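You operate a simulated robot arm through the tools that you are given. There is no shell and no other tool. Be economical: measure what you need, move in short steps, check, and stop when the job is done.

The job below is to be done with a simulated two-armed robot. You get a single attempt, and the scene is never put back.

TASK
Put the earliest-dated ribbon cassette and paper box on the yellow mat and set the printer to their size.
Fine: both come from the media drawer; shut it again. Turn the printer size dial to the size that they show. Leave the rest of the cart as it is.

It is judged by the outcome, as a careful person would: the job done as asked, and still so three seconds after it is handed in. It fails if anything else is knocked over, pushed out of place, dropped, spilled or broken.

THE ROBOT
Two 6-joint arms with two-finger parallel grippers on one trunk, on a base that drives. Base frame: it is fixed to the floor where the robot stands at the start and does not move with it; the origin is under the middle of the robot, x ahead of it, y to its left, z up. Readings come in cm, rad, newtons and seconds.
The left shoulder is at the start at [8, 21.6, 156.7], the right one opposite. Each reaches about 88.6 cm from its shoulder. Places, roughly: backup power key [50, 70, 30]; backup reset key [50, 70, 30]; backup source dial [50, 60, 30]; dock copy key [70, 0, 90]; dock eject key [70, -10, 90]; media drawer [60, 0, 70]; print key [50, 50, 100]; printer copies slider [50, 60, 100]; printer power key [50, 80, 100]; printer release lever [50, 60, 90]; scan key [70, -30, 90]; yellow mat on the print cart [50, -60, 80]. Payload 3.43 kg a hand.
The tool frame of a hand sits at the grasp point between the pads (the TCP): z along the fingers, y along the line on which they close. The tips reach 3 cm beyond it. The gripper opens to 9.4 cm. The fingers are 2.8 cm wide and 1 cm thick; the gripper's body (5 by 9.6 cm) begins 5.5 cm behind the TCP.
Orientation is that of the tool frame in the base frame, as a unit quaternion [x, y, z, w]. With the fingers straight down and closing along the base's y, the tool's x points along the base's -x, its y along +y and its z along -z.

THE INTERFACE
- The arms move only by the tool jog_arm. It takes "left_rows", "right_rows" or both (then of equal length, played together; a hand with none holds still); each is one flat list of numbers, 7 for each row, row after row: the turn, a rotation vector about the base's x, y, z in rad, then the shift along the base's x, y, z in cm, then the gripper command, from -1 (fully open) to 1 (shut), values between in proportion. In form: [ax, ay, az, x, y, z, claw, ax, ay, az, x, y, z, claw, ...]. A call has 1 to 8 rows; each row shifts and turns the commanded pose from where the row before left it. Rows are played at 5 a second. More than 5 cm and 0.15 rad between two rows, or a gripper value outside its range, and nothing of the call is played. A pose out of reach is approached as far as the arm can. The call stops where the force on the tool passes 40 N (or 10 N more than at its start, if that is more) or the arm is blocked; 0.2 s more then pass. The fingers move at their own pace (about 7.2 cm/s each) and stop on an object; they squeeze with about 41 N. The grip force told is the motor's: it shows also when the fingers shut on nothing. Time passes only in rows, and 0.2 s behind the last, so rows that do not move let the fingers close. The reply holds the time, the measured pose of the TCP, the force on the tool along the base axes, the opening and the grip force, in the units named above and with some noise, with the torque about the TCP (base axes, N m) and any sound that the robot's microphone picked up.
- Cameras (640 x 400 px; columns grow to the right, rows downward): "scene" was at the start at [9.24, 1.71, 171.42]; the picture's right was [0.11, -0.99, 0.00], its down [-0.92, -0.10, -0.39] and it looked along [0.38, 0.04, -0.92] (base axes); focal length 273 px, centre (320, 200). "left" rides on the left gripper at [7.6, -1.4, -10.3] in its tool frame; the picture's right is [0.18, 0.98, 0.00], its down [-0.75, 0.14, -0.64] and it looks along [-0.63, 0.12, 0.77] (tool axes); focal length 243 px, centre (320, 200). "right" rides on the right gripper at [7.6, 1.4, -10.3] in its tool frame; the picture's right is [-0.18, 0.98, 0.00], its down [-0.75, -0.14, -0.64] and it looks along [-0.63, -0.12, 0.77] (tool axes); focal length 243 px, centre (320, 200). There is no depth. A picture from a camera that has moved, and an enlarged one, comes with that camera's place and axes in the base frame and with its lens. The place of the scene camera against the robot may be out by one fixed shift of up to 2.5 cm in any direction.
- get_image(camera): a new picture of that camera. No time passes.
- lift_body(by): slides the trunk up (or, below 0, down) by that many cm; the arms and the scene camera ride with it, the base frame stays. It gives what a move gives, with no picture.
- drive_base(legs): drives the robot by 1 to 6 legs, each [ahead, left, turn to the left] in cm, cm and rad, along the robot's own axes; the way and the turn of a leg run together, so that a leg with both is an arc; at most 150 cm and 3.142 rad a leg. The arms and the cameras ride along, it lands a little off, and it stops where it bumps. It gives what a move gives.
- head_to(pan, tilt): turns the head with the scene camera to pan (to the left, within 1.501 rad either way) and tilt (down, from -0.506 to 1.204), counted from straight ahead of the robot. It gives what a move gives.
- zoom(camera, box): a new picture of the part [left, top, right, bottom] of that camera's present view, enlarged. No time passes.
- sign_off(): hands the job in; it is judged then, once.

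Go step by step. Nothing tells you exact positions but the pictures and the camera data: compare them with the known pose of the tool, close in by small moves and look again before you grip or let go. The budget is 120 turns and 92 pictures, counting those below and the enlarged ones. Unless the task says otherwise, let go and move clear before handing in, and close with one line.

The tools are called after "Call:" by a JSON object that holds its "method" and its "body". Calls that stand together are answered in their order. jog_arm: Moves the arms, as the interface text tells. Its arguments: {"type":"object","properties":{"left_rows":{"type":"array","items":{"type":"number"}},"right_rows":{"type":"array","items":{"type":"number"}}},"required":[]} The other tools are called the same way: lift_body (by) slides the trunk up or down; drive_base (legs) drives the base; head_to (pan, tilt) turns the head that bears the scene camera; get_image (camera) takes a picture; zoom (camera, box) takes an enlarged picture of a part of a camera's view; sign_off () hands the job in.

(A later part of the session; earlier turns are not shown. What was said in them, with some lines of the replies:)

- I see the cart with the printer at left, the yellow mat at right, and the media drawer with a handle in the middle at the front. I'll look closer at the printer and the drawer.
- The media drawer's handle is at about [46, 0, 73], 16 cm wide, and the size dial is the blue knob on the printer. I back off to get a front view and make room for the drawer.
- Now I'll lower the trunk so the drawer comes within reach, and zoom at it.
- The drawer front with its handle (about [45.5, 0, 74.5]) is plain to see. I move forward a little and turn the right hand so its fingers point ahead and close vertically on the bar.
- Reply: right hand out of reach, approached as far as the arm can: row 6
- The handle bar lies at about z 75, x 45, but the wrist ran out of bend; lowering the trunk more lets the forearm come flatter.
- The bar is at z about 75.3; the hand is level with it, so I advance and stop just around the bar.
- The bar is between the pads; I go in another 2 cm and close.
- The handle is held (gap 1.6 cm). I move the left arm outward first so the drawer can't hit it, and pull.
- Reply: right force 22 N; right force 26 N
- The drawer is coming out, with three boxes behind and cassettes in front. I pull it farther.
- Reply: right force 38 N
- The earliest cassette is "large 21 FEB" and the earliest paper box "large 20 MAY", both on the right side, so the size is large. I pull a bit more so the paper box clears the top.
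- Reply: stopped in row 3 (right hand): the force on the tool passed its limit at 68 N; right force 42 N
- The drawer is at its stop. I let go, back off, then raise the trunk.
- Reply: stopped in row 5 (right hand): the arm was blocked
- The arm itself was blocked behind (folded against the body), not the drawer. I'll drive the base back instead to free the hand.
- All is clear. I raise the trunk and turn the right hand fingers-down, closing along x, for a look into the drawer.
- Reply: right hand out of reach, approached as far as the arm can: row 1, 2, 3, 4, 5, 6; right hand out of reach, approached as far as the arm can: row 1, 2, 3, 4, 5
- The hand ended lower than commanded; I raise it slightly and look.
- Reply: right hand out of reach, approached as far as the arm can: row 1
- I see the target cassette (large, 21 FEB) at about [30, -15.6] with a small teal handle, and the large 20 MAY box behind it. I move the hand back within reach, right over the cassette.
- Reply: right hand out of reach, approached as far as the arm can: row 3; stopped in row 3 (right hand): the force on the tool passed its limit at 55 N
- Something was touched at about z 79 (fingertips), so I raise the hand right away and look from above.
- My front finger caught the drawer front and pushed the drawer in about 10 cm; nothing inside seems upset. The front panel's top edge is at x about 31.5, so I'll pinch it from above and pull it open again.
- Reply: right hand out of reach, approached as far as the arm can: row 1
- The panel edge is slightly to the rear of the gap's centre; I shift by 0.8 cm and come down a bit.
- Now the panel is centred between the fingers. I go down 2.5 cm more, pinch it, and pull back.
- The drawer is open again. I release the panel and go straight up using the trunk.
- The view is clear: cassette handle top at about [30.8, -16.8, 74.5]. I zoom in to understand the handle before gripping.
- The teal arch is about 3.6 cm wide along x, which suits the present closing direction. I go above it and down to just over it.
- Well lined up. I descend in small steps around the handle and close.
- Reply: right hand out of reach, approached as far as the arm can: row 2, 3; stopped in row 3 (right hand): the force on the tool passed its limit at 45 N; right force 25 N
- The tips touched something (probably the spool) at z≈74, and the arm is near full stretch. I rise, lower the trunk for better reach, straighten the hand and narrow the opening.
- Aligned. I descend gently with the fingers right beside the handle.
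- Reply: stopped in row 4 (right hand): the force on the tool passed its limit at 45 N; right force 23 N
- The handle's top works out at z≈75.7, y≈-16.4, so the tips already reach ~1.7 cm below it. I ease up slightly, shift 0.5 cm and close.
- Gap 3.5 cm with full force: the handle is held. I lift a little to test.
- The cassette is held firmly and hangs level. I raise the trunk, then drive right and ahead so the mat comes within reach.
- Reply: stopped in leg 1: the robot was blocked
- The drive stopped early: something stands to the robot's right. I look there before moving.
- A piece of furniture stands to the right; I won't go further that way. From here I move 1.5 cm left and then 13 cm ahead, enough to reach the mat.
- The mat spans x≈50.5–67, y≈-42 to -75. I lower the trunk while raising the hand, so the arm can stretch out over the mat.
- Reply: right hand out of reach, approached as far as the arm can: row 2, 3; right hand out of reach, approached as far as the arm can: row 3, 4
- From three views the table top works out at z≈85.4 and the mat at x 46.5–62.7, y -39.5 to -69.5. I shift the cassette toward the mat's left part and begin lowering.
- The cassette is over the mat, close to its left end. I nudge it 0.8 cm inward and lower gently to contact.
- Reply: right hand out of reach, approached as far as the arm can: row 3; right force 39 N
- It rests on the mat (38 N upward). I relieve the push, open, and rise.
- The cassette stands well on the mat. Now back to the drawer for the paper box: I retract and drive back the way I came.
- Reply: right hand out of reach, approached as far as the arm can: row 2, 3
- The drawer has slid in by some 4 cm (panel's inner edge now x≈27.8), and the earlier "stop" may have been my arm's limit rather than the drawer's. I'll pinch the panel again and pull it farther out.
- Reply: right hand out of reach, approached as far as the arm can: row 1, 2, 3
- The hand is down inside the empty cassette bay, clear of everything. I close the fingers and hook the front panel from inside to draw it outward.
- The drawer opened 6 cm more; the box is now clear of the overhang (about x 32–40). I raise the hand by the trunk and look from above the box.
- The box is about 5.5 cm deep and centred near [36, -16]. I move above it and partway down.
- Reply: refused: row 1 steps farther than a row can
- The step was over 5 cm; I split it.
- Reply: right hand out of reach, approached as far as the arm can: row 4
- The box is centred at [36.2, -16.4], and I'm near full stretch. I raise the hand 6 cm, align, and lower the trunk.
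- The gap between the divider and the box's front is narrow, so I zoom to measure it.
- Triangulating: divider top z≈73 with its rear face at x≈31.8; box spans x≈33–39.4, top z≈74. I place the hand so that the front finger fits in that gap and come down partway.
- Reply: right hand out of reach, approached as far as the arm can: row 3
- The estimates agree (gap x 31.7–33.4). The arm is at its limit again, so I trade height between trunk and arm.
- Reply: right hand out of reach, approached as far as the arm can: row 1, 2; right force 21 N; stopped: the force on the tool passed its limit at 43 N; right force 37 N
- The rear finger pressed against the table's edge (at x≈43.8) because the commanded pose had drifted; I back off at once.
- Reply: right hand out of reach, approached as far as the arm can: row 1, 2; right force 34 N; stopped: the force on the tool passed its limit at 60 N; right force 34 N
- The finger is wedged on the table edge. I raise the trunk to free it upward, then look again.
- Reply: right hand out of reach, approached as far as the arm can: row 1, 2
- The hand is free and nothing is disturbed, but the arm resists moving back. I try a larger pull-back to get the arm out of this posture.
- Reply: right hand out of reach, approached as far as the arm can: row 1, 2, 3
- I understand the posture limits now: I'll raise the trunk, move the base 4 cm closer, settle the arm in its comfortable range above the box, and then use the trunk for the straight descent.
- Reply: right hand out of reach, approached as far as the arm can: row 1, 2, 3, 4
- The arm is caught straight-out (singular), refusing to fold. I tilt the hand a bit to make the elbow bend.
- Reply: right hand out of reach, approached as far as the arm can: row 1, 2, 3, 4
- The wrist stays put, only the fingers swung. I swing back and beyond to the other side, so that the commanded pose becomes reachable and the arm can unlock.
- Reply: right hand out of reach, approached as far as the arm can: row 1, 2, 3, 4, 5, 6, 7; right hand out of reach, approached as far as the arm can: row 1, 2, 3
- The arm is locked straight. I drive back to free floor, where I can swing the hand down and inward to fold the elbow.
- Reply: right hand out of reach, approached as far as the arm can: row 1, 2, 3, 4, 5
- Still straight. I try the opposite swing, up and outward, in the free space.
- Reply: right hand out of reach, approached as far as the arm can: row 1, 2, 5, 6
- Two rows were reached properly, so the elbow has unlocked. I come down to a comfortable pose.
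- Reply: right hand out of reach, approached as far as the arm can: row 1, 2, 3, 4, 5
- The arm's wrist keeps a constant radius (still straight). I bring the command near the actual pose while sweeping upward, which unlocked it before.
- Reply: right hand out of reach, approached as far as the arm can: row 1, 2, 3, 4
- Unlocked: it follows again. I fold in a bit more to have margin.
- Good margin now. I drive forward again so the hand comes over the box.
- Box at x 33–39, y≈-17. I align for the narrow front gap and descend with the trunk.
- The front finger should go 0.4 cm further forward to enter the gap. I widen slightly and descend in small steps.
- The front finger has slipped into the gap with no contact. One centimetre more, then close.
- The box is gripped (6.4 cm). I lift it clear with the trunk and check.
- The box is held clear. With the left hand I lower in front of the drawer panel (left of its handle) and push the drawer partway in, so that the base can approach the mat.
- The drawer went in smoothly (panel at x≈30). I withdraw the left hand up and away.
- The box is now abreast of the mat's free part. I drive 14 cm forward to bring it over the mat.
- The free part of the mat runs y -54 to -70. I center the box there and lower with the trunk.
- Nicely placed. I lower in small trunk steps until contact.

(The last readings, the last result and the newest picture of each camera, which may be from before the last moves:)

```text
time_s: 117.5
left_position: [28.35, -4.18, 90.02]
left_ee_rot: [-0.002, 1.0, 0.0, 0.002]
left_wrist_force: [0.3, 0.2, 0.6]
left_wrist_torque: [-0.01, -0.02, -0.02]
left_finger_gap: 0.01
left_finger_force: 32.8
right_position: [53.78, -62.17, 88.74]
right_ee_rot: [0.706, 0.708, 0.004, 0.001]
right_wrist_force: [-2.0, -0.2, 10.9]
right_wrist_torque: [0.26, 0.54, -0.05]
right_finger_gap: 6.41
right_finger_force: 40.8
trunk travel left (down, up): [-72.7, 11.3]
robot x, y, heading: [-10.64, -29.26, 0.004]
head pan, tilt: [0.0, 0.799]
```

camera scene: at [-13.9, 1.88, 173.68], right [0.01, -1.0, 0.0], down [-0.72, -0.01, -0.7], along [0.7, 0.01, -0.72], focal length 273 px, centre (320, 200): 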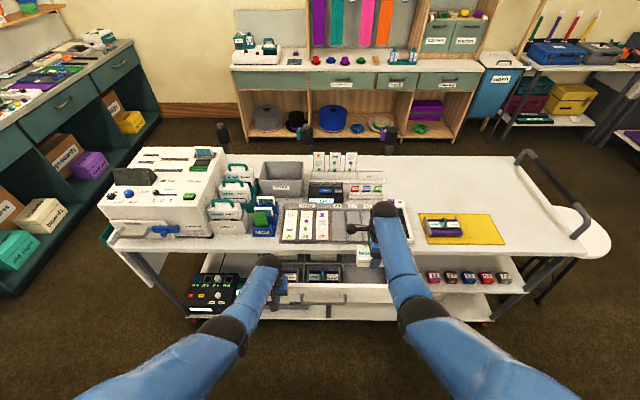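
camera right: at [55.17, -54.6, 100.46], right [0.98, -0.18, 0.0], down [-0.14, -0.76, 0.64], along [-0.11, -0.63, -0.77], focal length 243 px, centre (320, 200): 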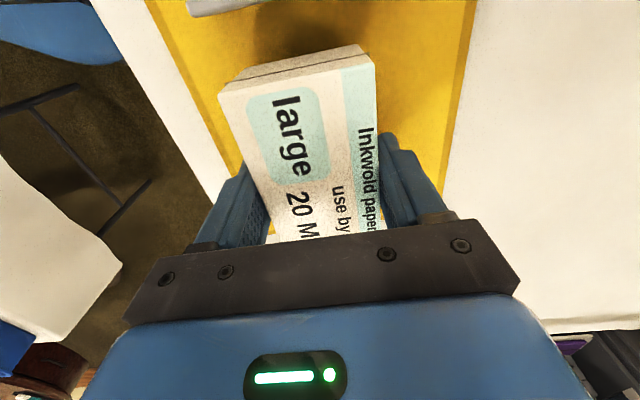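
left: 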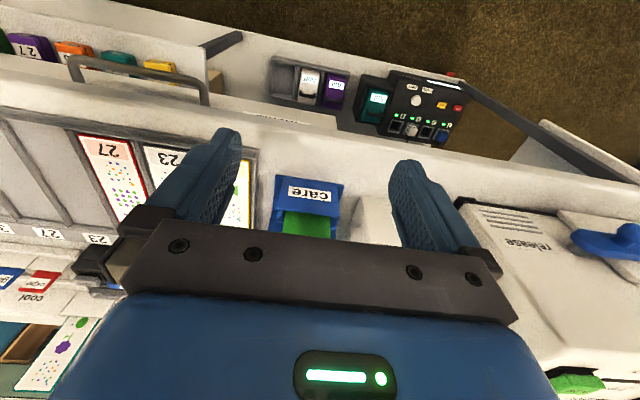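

Contact (11 N up). I open the fingers slightly and rise by the trunk.

Call:
{"method": "jog_arm", "body": {"right_rows": [0, 0, 0, 0, 0, 0, -0.6, 0, 0, 0, 0, 0, 0, -0.6, 0, 0, 0, 0, 0, 0, -0.6]}}

Call:
{"method": "lift_body", "body": {"by": 11}}

Call:
{"method": "get_image", "body": {"camera": "right"}}

```text
time_s: 118.3
left_position: [28.47, -4.22, 89.79]
left_ee_rot: [-0.002, 1.0, 0.001, 0.001]
left_wrist_force: [-0.2, -0.5, -0.3]
left_wrist_torque: [-0.04, 0.01, 0.0]
left_finger_gap: 0.0
left_finger_force: 33.3
right_position: [53.72, -62.04, 88.45]
right_ee_rot: [0.706, 0.709, 0.003, -0.001]
right_wrist_force: [-0.3, -0.4, -0.3]
right_wrist_torque: [-0.01, -0.02, -0.01]
right_finger_gap: 7.52
right_finger_force: 0.1
trunk travel left (down, up): [-72.7, 11.3]
robot x, y, heading: [-11.25, -28.97, 0.001]
head pan, tilt: [0.0, 0.799]
```

```text
time_s: 119.8
left_position: [28.47, -4.26, 100.9]
left_ee_rot: [-0.002, 1.0, 0.001, 0.001]
left_wrist_force: [-0.3, 0.1, 0.5]
left_wrist_torque: [0.02, 0.03, 0.02]
left_finger_gap: 0.0
left_finger_force: 33.0
right_position: [53.62, -62.19, 99.65]
right_ee_rot: [0.706, 0.708, 0.003, 0.0]
right_wrist_force: [-0.5, -0.1, 0.6]
right_wrist_torque: [0.01, 0.03, -0.02]
right_finger_gap: 7.5
right_finger_force: 0.0
trunk travel left (down, up): [-83.7, 0.3]
robot x, y, heading: [-11.06, -28.84, 0.007]
head pan, tilt: [0.0, 0.799]
```

```text
16 pictures are left
camera right: at [55.13, -54.59, 109.88], right [0.98, -0.18, 0.0], down [-0.14, -0.76, 0.64], along [-0.11, -0.63, -0.77], focal length 243 px, centre (320, 200)
```

right: 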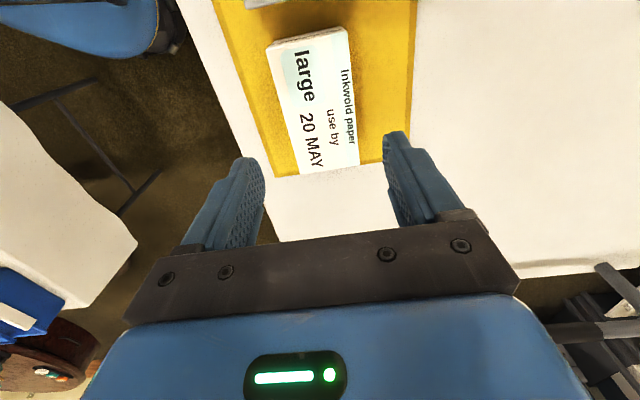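

Both items are on the mat, well apart and inside its edges. Next I back off to close the drawer with the left hand.

Call:
{"method": "drive_base", "body": {"legs": [[-15, 0, 0], [0, 29, 0]]}}

Call:
{"method": "jog_arm", "body": {"right_rows": [0, 0, 0, -3, 0, -2, 1, 0, 0, 0, -3, 0, -2, 1, 0, 0, 0, -3, 0, -2, 1, 0, 0, 0, -3, 0, -2, 1, 0, 0, 0, -3, 0, 0, 1, 0, 0, 0, 0, 0, 0, 1, 0, 0, 0, 0, 0, 0, 1], "left_rows": [0, -0.14, 0, -1, 0, -3, 1, 0, -0.14, 0, -1, 0, -3, 1, 0, -0.14, 0, -1, 0, -1, 1, 0, -0.14, 0, -1, -2, 0, 1, 0, -0.14, 0, 0, -2, 0, 1, 0, -0.14, 0, 0, -3, 0, 1, 0, -0.14, 0, 0, -3, 0, 1]}}

Call:
{"method": "get_image", "body": {"camera": "scene"}}

```text
time_s: 122.7
left_position: [13.09, 23.89, 101.11]
left_ee_rot: [-0.003, 1.0, 0.001, 0.001]
left_wrist_force: [-0.1, -0.1, -0.3]
left_wrist_torque: [0.0, -0.02, 0.0]
left_finger_gap: 0.0
left_finger_force: 32.8
right_position: [38.41, -33.83, 99.47]
right_ee_rot: [0.705, 0.709, 0.004, 0.0]
right_wrist_force: [-0.2, -0.2, -0.4]
right_wrist_torque: [0.01, -0.02, 0.0]
right_finger_gap: 7.51
right_finger_force: 0.0
trunk travel left (down, up): [-83.7, 0.3]
robot x, y, heading: [-26.13, -0.76, 0.008]
head pan, tilt: [0.0, 0.799]
```

```text
time_s: 124.3
left_position: [9.24, 14.14, 93.68]
left_ee_rot: [-0.001, 0.882, -0.003, 0.471]
left_wrist_force: [-0.3, 0.5, 0.2]
left_wrist_torque: [0.01, -0.01, -0.05]
left_finger_gap: 0.01
left_finger_force: 33.0
right_position: [23.65, -33.63, 91.67]
right_ee_rot: [0.706, 0.709, 0.003, 0.0]
right_wrist_force: [0.6, -0.2, 0.1]
right_wrist_torque: [0.01, 0.02, -0.01]
right_finger_gap: 0.02
right_finger_force: 33.4
trunk travel left (down, up): [-83.7, 0.3]
robot x, y, heading: [-26.16, -0.92, 0.005]
head pan, tilt: [0.0, 0.799]
```

```text
15 pictures are left
camera scene: at [-14.64, 0.42, 178.09], right [0.01, -1.0, 0.0], down [-0.72, -0.01, -0.7], along [0.7, 0.0, -0.72], focal length 273 px, centre (320, 200)
```

scene: 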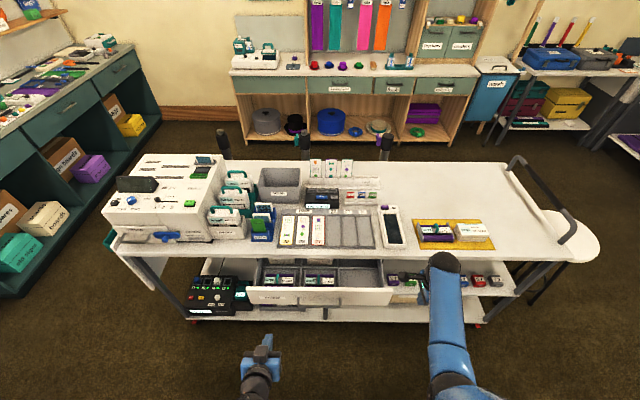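

The left fingers now point forward-down. I lower the trunk to the drawer's height and push.

Call:
{"method": "lift_body", "body": {"by": -16.5}}

Call:
{"method": "jog_arm", "body": {"left_rows": [0, 0, 0, 4, 0, 0, 1, 0, 0, 0, 4, 0, 0, 1, 0, 0, 0, 4, 0, 0, 1, 0, 0, 0, 3, 0, 0, 1, 0, 0, 0, 3, 0, 0, 1, 0, 0, 0, 3, 0, 0, 1, 0, 0, 0, 3, 0, 0, 1, 0, 0, 0, 3, 0, 0, 1]}}

Call:
{"method": "get_image", "body": {"camera": "scene"}}

```text
time_s: 126.2
left_position: [9.14, 14.14, 77.3]
left_ee_rot: [-0.004, 0.882, -0.001, 0.471]
left_wrist_force: [-0.9, -0.2, 0.5]
left_wrist_torque: [0.05, -0.03, 0.03]
left_finger_gap: 0.0
left_finger_force: 32.6
right_position: [23.4, -33.79, 75.32]
right_ee_rot: [0.705, 0.709, 0.004, 0.0]
right_wrist_force: [0.0, -0.5, -0.1]
right_wrist_torque: [-0.01, -0.03, 0.0]
right_finger_gap: 0.0
right_finger_force: 33.0
trunk travel left (down, up): [-67.2, 16.8]
robot x, y, heading: [-26.34, -0.89, 0.01]
head pan, tilt: [0.0, 0.799]
```

```text
time_s: 128.0
left_position: [36.42, 14.08, 77.26]
left_ee_rot: [-0.003, 0.882, -0.002, 0.471]
left_wrist_force: [-0.2, 0.0, 0.1]
left_wrist_torque: [-0.01, 0.01, -0.01]
left_finger_gap: 0.0
left_finger_force: 32.6
right_position: [23.5, -33.76, 75.08]
right_ee_rot: [0.705, 0.709, 0.003, 0.0]
right_wrist_force: [0.2, 0.1, -0.6]
right_wrist_torque: [0.0, 0.02, -0.02]
right_finger_gap: 0.0
right_finger_force: 32.8
trunk travel left (down, up): [-67.2, 16.8]
robot x, y, heading: [-26.23, -0.87, 0.008]
head pan, tilt: [0.0, 0.799]
```

```text
14 pictures are left
camera scene: at [-14.72, 0.23, 161.59], right [0.01, -1.0, 0.0], down [-0.72, -0.01, -0.7], along [0.7, 0.01, -0.72], focal length 273 px, centre (320, 200)
```

scene: 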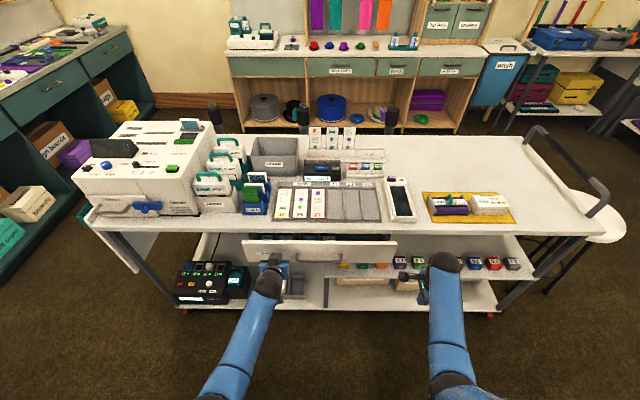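

Nearly in. I keep pushing gently until it seats.

Call:
{"method": "jog_arm", "body": {"left_rows": [0, 0, 0, 2, 0, -0.4, 1, 0, 0, 0, 2, 0, -0.3, 1, 0, 0, 0, 1.5, 0, 0, 1, 0, 0, 0, 1, 0, 0, 1, 0, 0, 0, 1, 0, 0, 1, 0, 0, 0, 1, 0, 0, 1, 0, 0, 0, 0.7, 0, 0, 1]}}

Call:
{"method": "zoom", "body": {"camera": "scene", "box": [200, 180, 440, 310]}}

```text
time_s: 129.5
left_position: [44.05, 14.26, 76.32]
left_ee_rot: [-0.004, 0.884, 0.0, 0.467]
left_wrist_force: [-1.9, -1.2, -0.3]
left_wrist_torque: [0.04, -0.08, 0.05]
left_finger_gap: 0.0
left_finger_force: 32.9
right_position: [23.05, -33.6, 75.39]
right_ee_rot: [0.705, 0.709, 0.005, 0.001]
right_wrist_force: [-0.4, 1.0, 0.3]
right_wrist_torque: [0.0, -0.01, 0.0]
right_finger_gap: 0.0
right_finger_force: 33.4
trunk travel left (down, up): [-67.2, 16.8]
robot x, y, heading: [-26.67, -0.78, 0.007]
head pan, tilt: [0.0, 0.799]
stopped in row 7 (left hand): the force on the tool passed its limit at 46 N (the readings are from after the stop); the commanded pose is now the measured one
```

```text
2.67 times, centred on (320, 245) of scene
camera zoom: at [-15.77, 0.2, 161.69], right [0.01, -1.0, 0.0], down [-0.71, -0.01, -0.7], along [0.7, 0.01, -0.71], focal length 729 px, centre (320, 80)
```

zoom: 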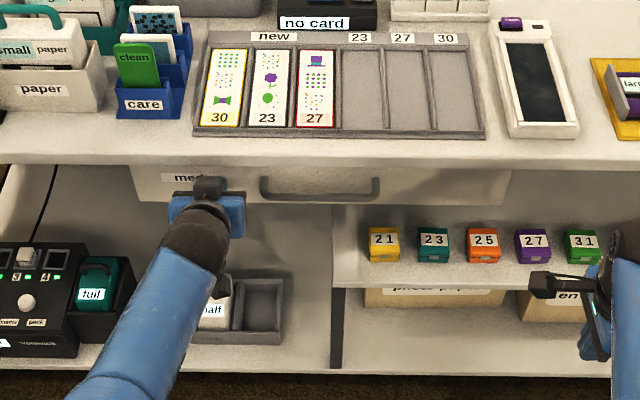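

The drawer is shut (firm stop, front flush as at the start). I withdraw the left hand, raise the trunk and straighten the hand while moving toward the printer.

Call:
{"method": "jog_arm", "body": {"left_rows": [0, 0, 0, -4, 0, 0, 1, 0, 0, 0, -4, 0, 0, 1, 0, 0, 0, -4, 0, 0, 1, 0, 0, 0, -4, 0, 0, 1, 0, 0, 0, -4, 0, 0, 1]}}

Call:
{"method": "lift_body", "body": {"by": 16}}

Call:
{"method": "jog_arm", "body": {"left_rows": [0, 0.14, 0, 0, 1, 2, 1, 0, 0.14, 0, 0, 1, 2, 1, 0, 0.14, 0, 0, 1, 2, 1, 0, 0.14, 0, 0, 1, 2, 1, 0, 0.14, 0, 0, 1, 2, 1, 0, 0.14, 0, 0, 1, 2, 1, 0, 0.14, 0, 0, 1, 1, 1]}}

Call:
{"method": "drive_base", "body": {"legs": [[0, 52, 0]]}}

Call:
{"method": "get_image", "body": {"camera": "scene"}}

```text
time_s: 130.7
left_position: [24.2, 14.22, 76.12]
left_ee_rot: [-0.005, 0.884, 0.0, 0.467]
left_wrist_force: [-0.4, 0.4, 0.0]
left_wrist_torque: [-0.02, -0.01, 0.02]
left_finger_gap: 0.0
left_finger_force: 33.6
right_position: [23.23, -33.77, 75.3]
right_ee_rot: [0.705, 0.709, 0.005, 0.002]
right_wrist_force: [0.0, 0.3, -0.4]
right_wrist_torque: [0.02, -0.01, 0.03]
right_finger_gap: 0.01
right_finger_force: 33.1
trunk travel left (down, up): [-67.2, 16.8]
robot x, y, heading: [-26.72, -0.95, 0.006]
head pan, tilt: [0.0, 0.799]
```

```text
time_s: 132.6
left_position: [24.32, 14.23, 92.11]
left_ee_rot: [-0.005, 0.885, 0.0, 0.466]
left_wrist_force: [-0.2, 0.0, 0.2]
left_wrist_torque: [-0.01, -0.01, -0.03]
left_finger_gap: 0.02
left_finger_force: 32.9
right_position: [23.4, -33.72, 91.18]
right_ee_rot: [0.705, 0.709, 0.003, 0.0]
right_wrist_force: [0.3, -0.3, -1.0]
right_wrist_torque: [-0.03, 0.02, 0.01]
right_finger_gap: 0.01
right_finger_force: 32.1
trunk travel left (down, up): [-83.2, 0.8]
robot x, y, heading: [-26.53, -0.99, 0.004]
head pan, tilt: [0.0, 0.799]
```

```text
time_s: 134.2
left_position: [24.63, 21.29, 105.09]
left_ee_rot: [-0.004, 1.0, 0.001, -0.007]
left_wrist_force: [0.6, 0.6, -0.1]
left_wrist_torque: [0.03, 0.01, -0.03]
left_finger_gap: 0.0
left_finger_force: 33.1
right_position: [23.45, -33.64, 91.19]
right_ee_rot: [0.705, 0.709, 0.003, 0.0]
right_wrist_force: [0.6, -0.4, -0.5]
right_wrist_torque: [-0.02, 0.01, -0.01]
right_finger_gap: 0.0
right_finger_force: 33.0
trunk travel left (down, up): [-83.2, 0.8]
robot x, y, heading: [-26.65, -0.81, 0.007]
head pan, tilt: [0.0, 0.799]
```

```text
time_s: 137.2
left_position: [24.26, 72.4, 105.15]
left_ee_rot: [-0.003, 1.0, 0.003, -0.006]
left_wrist_force: [0.2, -1.1, 0.3]
left_wrist_torque: [0.02, -0.01, -0.02]
left_finger_gap: 0.0
left_finger_force: 32.6
right_position: [22.92, 17.65, 91.09]
right_ee_rot: [0.705, 0.71, 0.005, -0.001]
right_wrist_force: [0.6, -0.3, 0.3]
right_wrist_torque: [0.0, 0.03, 0.0]
right_finger_gap: 0.01
right_finger_force: 32.7
trunk travel left (down, up): [-83.2, 0.8]
robot x, y, heading: [-27.13, 50.49, 0.005]
head pan, tilt: [0.0, 0.799]
```

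```text
12 pictures are left
camera scene: at [-15.41, 51.38, 177.6], right [0.01, -1.0, 0.0], down [-0.72, 0.0, -0.7], along [0.7, 0.01, -0.72], focal length 273 px, centre (320, 200)
```

scene: 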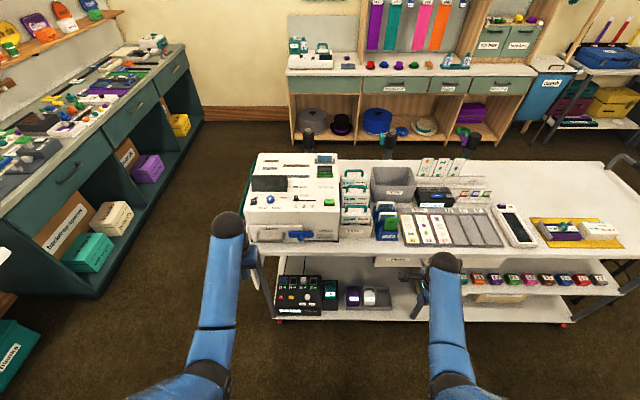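

Call:
{"method": "zoom", "body": {"camera": "scene", "box": [235, 145, 355, 245]}}

Call:
{"method": "get_image", "body": {"camera": "left"}}

```text
4.00 times, centred on (295, 195) of scene
camera zoom: at [-15.41, 51.38, 177.6], right [0.01, -1.0, 0.0], down [-0.72, 0.0, -0.7], along [0.7, 0.01, -0.72], focal length 1093 px, centre (420, 220)
```

zoom: 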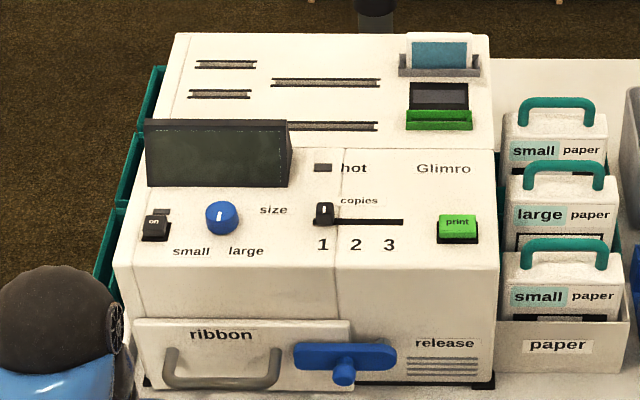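

```text
10 pictures are left
camera left: at [16.72, 70.7, 115.46], right [-0.19, 0.98, 0.01], down [0.76, 0.14, 0.63], along [0.62, 0.13, -0.77], focal length 243 px, centre (320, 200)
```

left: 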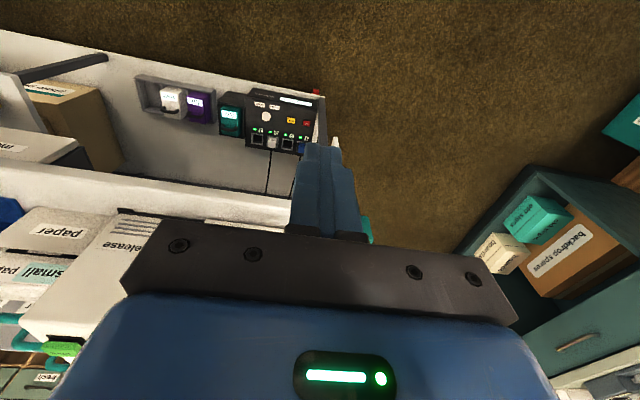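

I see the blue size knob with "small" to its lower left and "large" to its lower right. I zoom on it and approach.

Call:
{"method": "zoom", "body": {"camera": "scene", "box": [258, 190, 304, 214]}}

Call:
{"method": "drive_base", "body": {"legs": [[12, 0, 0]]}}

Call:
{"method": "jog_arm", "body": {"left_rows": [0, 0, 0, 2, 0, 3, 0, 0, 0, 0, 2, 0, 3, 0]}}

Call:
{"method": "get_image", "body": {"camera": "left"}}

```text
13.91 times, centred on (281, 202) of scene
camera zoom: at [-15.41, 51.38, 177.6], right [0.01, -1.0, 0.0], down [-0.72, 0.0, -0.7], along [0.7, 0.01, -0.72], focal length 3803 px, centre (863, 172)
```

zoom: 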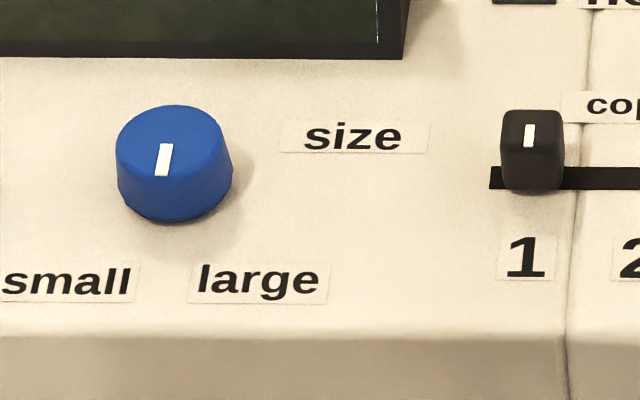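

```text
time_s: 138.4
left_position: [35.54, 72.82, 105.35]
left_ee_rot: [-0.004, 1.0, 0.002, -0.001]
left_wrist_force: [-0.1, -1.0, -0.2]
left_wrist_torque: [0.01, -0.02, 0.04]
left_finger_gap: 0.01
left_finger_force: 33.0
right_position: [34.31, 17.87, 91.47]
right_ee_rot: [0.705, 0.709, 0.005, 0.001]
right_wrist_force: [-0.6, 0.1, 0.0]
right_wrist_torque: [-0.02, 0.0, 0.01]
right_finger_gap: 0.0
right_finger_force: 33.0
trunk travel left (down, up): [-83.2, 0.8]
robot x, y, heading: [-15.22, 50.92, 0.008]
head pan, tilt: [0.0, 0.799]
```

```text
time_s: 139.0
left_position: [41.36, 72.8, 108.16]
left_ee_rot: [-0.004, 1.0, 0.001, -0.004]
left_wrist_force: [-0.2, -0.2, 0.6]
left_wrist_torque: [-0.05, -0.01, 0.0]
left_finger_gap: 4.69
left_finger_force: 0.0
left hand out of reach, approached as far as the arm can: row 1, 2
right_position: [34.6, 17.85, 91.22]
right_ee_rot: [0.705, 0.709, 0.004, 0.0]
right_wrist_force: [-0.1, 0.3, 0.8]
right_wrist_torque: [-0.02, 0.03, 0.0]
right_finger_gap: 0.01
right_finger_force: 32.9
trunk travel left (down, up): [-83.2, 0.8]
robot x, y, heading: [-15.25, 50.62, 0.009]
head pan, tilt: [0.0, 0.799]
```

```text
8 pictures are left
camera left: at [33.85, 71.09, 118.55], right [-0.19, 0.98, 0.0], down [0.76, 0.14, 0.64], along [0.62, 0.13, -0.77], focal length 243 px, centre (320, 200)
```

left: 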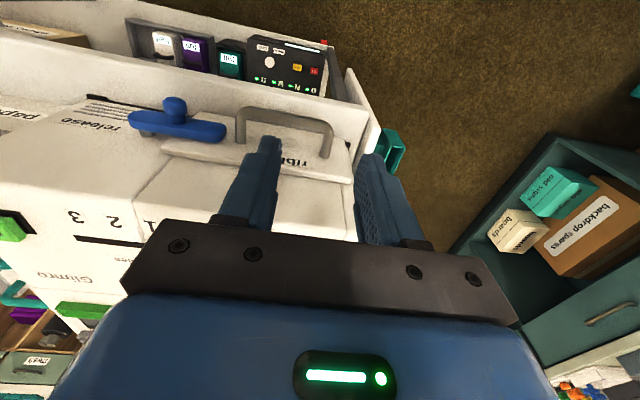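

The pointer now aims toward "small"; the knob must be turned counter-clockwise (seen from above) to "large". By triangulation the knob is near [52, 69.5, 105]. I move the open left hand above it.

Call:
{"method": "jog_arm", "body": {"left_rows": [0, 0, 0, 3.1, -0.8, 0.4, 0, 0, 0, 0, 3.1, -0.8, 0.4, 0, 0, 0, 0, 3.1, -0.8, 0.4, 0, 0, 0, 0, 3.1, -0.8, 0.4, 0]}}

Call:
{"method": "get_image", "body": {"camera": "left"}}

```text
time_s: 140.0
left_position: [54.02, 69.53, 109.86]
left_ee_rot: [-0.005, 1.0, 0.002, -0.007]
left_wrist_force: [-0.1, -0.3, -0.4]
left_wrist_torque: [0.0, -0.02, 0.02]
left_finger_gap: 4.69
left_finger_force: 0.0
right_position: [34.88, 17.89, 91.14]
right_ee_rot: [0.706, 0.708, 0.003, -0.001]
right_wrist_force: [0.4, 0.2, 0.3]
right_wrist_torque: [0.01, 0.01, 0.0]
right_finger_gap: 0.01
right_finger_force: 33.1
trunk travel left (down, up): [-83.2, 0.8]
robot x, y, heading: [-14.89, 50.49, 0.008]
head pan, tilt: [0.0, 0.799]
```

```text
7 pictures are left
camera left: at [46.56, 67.76, 120.14], right [-0.19, 0.98, 0.01], down [0.76, 0.14, 0.63], along [0.62, 0.13, -0.77], focal length 243 px, centre (320, 200)
```

left: 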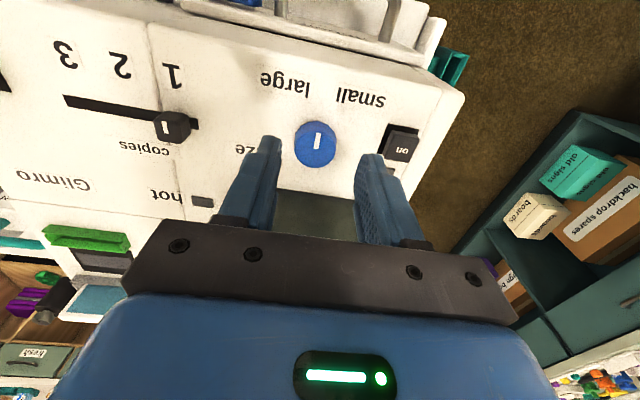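

The knob is right below the fingers at about [54.2, 69.1, 104.5]. I pre-turn the hand clockwise 0.42 rad, descend on it gently and close.

Call:
{"method": "jog_arm", "body": {"left_rows": [0, 0, -0.14, 0.2, -0.4, 0, 0, 0, 0, -0.14, 0, 0, 0, 0, 0, 0, -0.14, 0, 0, 0, 0, 0, 0, 0, 0, 0, -1, 0, 0, 0, 0, 0, 0, -1, 0, 0, 0, 0, 0, 0, -0.8, 0]}}

Call:
{"method": "get_image", "body": {"camera": "left"}}

```text
time_s: 141.4
left_position: [54.04, 69.11, 107.04]
left_ee_rot: [0.205, 0.979, 0.003, -0.005]
left_wrist_force: [-0.4, -0.2, -0.3]
left_wrist_torque: [0.0, 0.01, -0.02]
left_finger_gap: 4.71
left_finger_force: 0.0
right_position: [34.84, 17.88, 91.24]
right_ee_rot: [0.705, 0.709, 0.003, 0.0]
right_wrist_force: [-0.4, 0.0, 0.8]
right_wrist_torque: [0.01, 0.02, -0.01]
right_finger_gap: 0.0
right_finger_force: 32.7
trunk travel left (down, up): [-83.2, 0.8]
robot x, y, heading: [-15.17, 50.53, 0.008]
head pan, tilt: [0.0, 0.799]
```

```text
6 pictures are left
camera left: at [46.68, 70.66, 117.39], right [0.23, 0.97, 0.01], down [0.75, -0.18, 0.63], along [0.62, -0.14, -0.77], focal length 243 px, centre (320, 200)
```

left: 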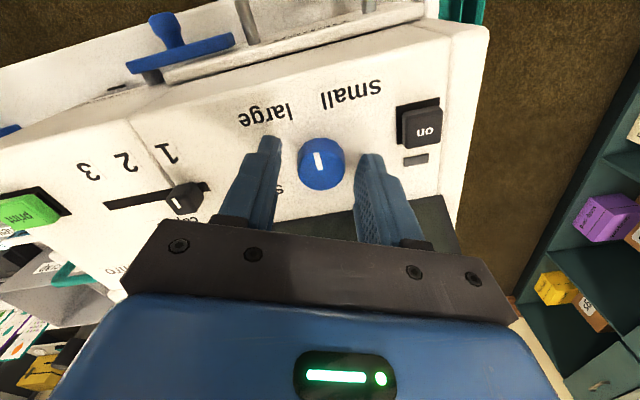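

Perfectly aligned. One zoom to read the pointer's angle before turning.

Call:
{"method": "zoom", "body": {"camera": "left", "box": [220, 60, 420, 210]}}

```text
2.67 times, centred on (320, 135) of left
camera zoom: at [46.68, 70.66, 117.39], right [0.23, 0.97, 0.01], down [0.75, -0.18, 0.63], along [0.62, -0.14, -0.77], focal length 647 px, centre (320, 373)
```

zoom: 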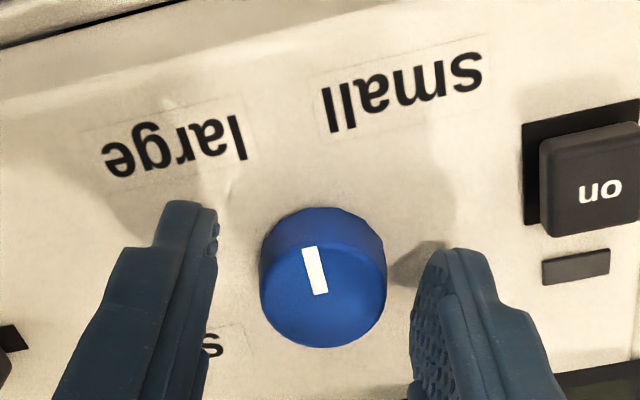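

The pointer aims straight at the front, with "small" and "large" each about 40° off to the sides; so it takes about 0.7 rad counter-clockwise. I grip and turn.

Call:
{"method": "jog_arm", "body": {"left_rows": [0, 0, 0, 0, 0, -0.4, 0, 0, 0, 0, 0, 0, -0.3, 0, 0, 0, 0, 0, 0, 0, 0.4, 0, 0, 0, 0, 0, 0, 1, 0, 0, 0, 0, 0, 0, 1]}}

Call:
{"method": "jog_arm", "body": {"left_rows": [0, 0, 0.14, 0, 0, 0, 1, 0, 0, 0.14, 0, 0, 0, 1, 0, 0, 0.14, 0, 0, 0, 1, 0, 0, 0.14, 0, 0, 0, 1, 0, 0, 0.14, 0, 0, 0, 1]}}

```text
time_s: 142.6
left_position: [54.21, 69.21, 106.58]
left_ee_rot: [0.204, 0.979, 0.003, -0.004]
left_wrist_force: [2.8, 5.1, 7.2]
left_wrist_torque: [0.2, 0.26, -0.03]
left_finger_gap: 2.91
left_finger_force: 44.5
right_position: [34.82, 17.99, 91.34]
right_ee_rot: [0.705, 0.709, 0.003, 0.0]
right_wrist_force: [-0.8, 0.2, 0.1]
right_wrist_torque: [0.0, -0.04, 0.0]
right_finger_gap: 0.0
right_finger_force: 33.1
trunk travel left (down, up): [-83.2, 0.8]
robot x, y, heading: [-15.1, 50.51, 0.006]
head pan, tilt: [0.0, 0.799]
```

```text
time_s: 143.8
left_position: [53.97, 69.14, 106.52]
left_ee_rot: [-0.144, 0.99, 0.0, -0.005]
left_wrist_force: [5.3, 4.3, 10.8]
left_wrist_torque: [0.43, -0.26, 0.03]
left_finger_gap: 2.92
left_finger_force: 44.6
right_position: [34.72, 17.99, 91.19]
right_ee_rot: [0.705, 0.709, 0.003, 0.0]
right_wrist_force: [0.8, -0.1, -0.4]
right_wrist_torque: [0.01, -0.02, 0.0]
right_finger_gap: 0.0
right_finger_force: 32.7
trunk travel left (down, up): [-83.2, 0.8]
robot x, y, heading: [-14.72, 50.54, 0.007]
head pan, tilt: [0.0, 0.799]
```

The hand turned 0.7 rad with the knob. I release, rise, and check the pointer.

Call:
{"method": "jog_arm", "body": {"left_rows": [0, 0, 0, 0, 0, 0, 0.1, 0, 0, 0, 0, 0, 0, 0, 0, 0, 0, 0, 0, 0.5, 0, 0, 0, 0, 0, 0, 2, 0, 0, 0, 0, 0, 0, 1.5, 0]}}

Call:
{"method": "zoom", "body": {"camera": "left", "box": [220, 50, 420, 200]}}

```text
time_s: 145.0
left_position: [53.86, 69.28, 110.6]
left_ee_rot: [-0.144, 0.99, 0.0, -0.007]
left_wrist_force: [0.0, -0.1, 0.6]
left_wrist_torque: [0.03, -0.01, 0.03]
left_finger_gap: 4.69
left_finger_force: 0.0
right_position: [34.71, 17.88, 91.23]
right_ee_rot: [0.705, 0.709, 0.003, 0.0]
right_wrist_force: [-0.3, -0.7, -0.6]
right_wrist_torque: [0.01, -0.01, 0.02]
right_finger_gap: 0.02
right_finger_force: 33.0
trunk travel left (down, up): [-83.2, 0.8]
robot x, y, heading: [-15.14, 50.48, 0.009]
head pan, tilt: [0.0, 0.799]
```

```text
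2.67 times, centred on (320, 125) of left
camera zoom: at [47.1, 65.58, 120.76], right [-0.46, 0.89, 0.01], down [0.69, 0.35, 0.63], along [0.56, 0.29, -0.77], focal length 647 px, centre (320, 400)
```

zoom: 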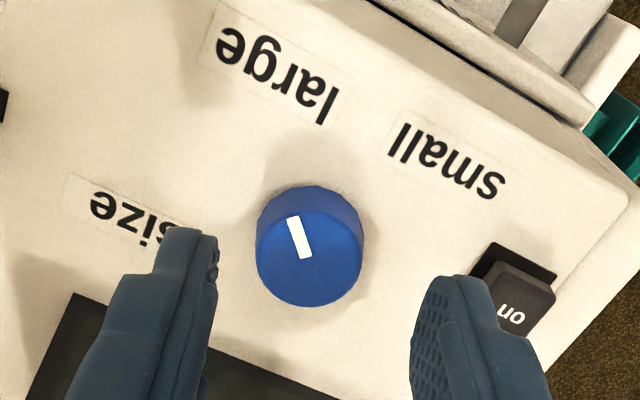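

The pointer now stands about 44° toward "large", squarely on that label. I back away straight and take a final overview.

Call:
{"method": "drive_base", "body": {"legs": [[-30, 0, 0]]}}

Call:
{"method": "head_to", "body": {"pan": -0.3, "tilt": 0.75}}

Call:
{"method": "get_image", "body": {"camera": "scene"}}

```text
time_s: 147.1
left_position: [23.86, 69.17, 110.21]
left_ee_rot: [-0.145, 0.989, 0.0, -0.007]
left_wrist_force: [0.0, 0.7, 0.0]
left_wrist_torque: [0.01, 0.05, -0.01]
left_finger_gap: 4.73
left_finger_force: 0.0
right_position: [4.75, 17.7, 91.03]
right_ee_rot: [0.704, 0.71, 0.002, -0.002]
right_wrist_force: [0.0, 0.0, -0.1]
right_wrist_torque: [-0.01, 0.0, 0.04]
right_finger_gap: 0.0
right_finger_force: 33.0
trunk travel left (down, up): [-83.2, 0.8]
robot x, y, heading: [-45.86, 49.98, 0.014]
head pan, tilt: [0.0, 0.799]
```

```text
time_s: 147.9
left_position: [23.47, 69.31, 110.44]
left_ee_rot: [-0.146, 0.989, 0.0, -0.005]
left_wrist_force: [0.0, 1.0, -0.7]
left_wrist_torque: [-0.02, -0.04, -0.05]
left_finger_gap: 4.71
left_finger_force: 0.2
right_position: [4.49, 17.67, 91.17]
right_ee_rot: [0.704, 0.71, 0.003, -0.001]
right_wrist_force: [0.1, -0.1, -0.6]
right_wrist_torque: [0.0, 0.01, 0.02]
right_finger_gap: 0.0
right_finger_force: 32.9
trunk travel left (down, up): [-83.2, 0.8]
robot x, y, heading: [-45.65, 50.34, 0.013]
head pan, tilt: [-0.3, 0.75]
```

```text
3 pictures are left
camera scene: at [-34.1, 49.07, 178.0], right [-0.28, -0.96, 0.0], down [-0.65, 0.19, -0.73], along [0.7, -0.21, -0.68], focal length 273 px, centre (320, 200)
```

scene: 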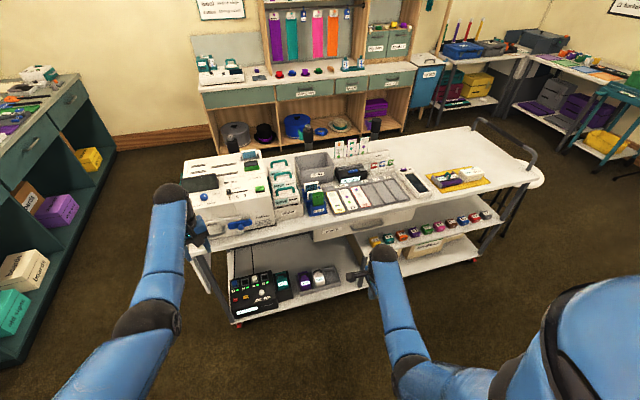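

Call:
{"method": "zoom", "body": {"camera": "scene", "box": [300, 140, 520, 270]}}

Call:
{"method": "zoom", "body": {"camera": "scene", "box": [180, 140, 330, 250]}}

```text
2.91 times, centred on (410, 205) of scene
camera zoom: at [-34.1, 49.07, 178.0], right [-0.28, -0.96, 0.0], down [-0.65, 0.19, -0.73], along [0.7, -0.21, -0.68], focal length 795 px, centre (58, 186)
```

zoom: 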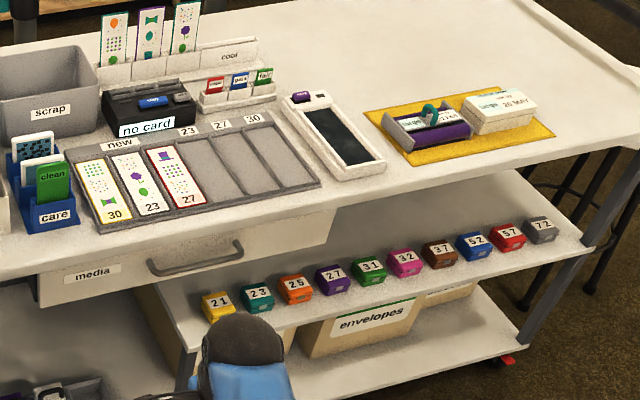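

```text
3.64 times, centred on (255, 195) of scene
camera zoom: at [-34.1, 49.07, 178.0], right [-0.28, -0.96, 0.0], down [-0.65, 0.19, -0.73], along [0.7, -0.21, -0.68], focal length 994 px, centre (556, 218)
```

zoom: 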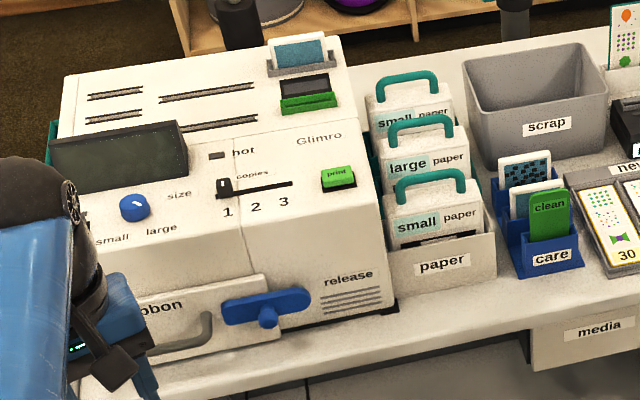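

Both large items are on the mat, the drawer is shut, the dial points to "large", and the other things I can see on the cart look as they did before. I hand in.

Call:
{"method": "sign_off", "body": {}}

```text
The job is handed in.
```

The "large, 21 FEB" ribbon cassette and the "large, 20 MAY" paper box are on the yellow mat, the printer's size dial points to "large", and the media drawer is shut.
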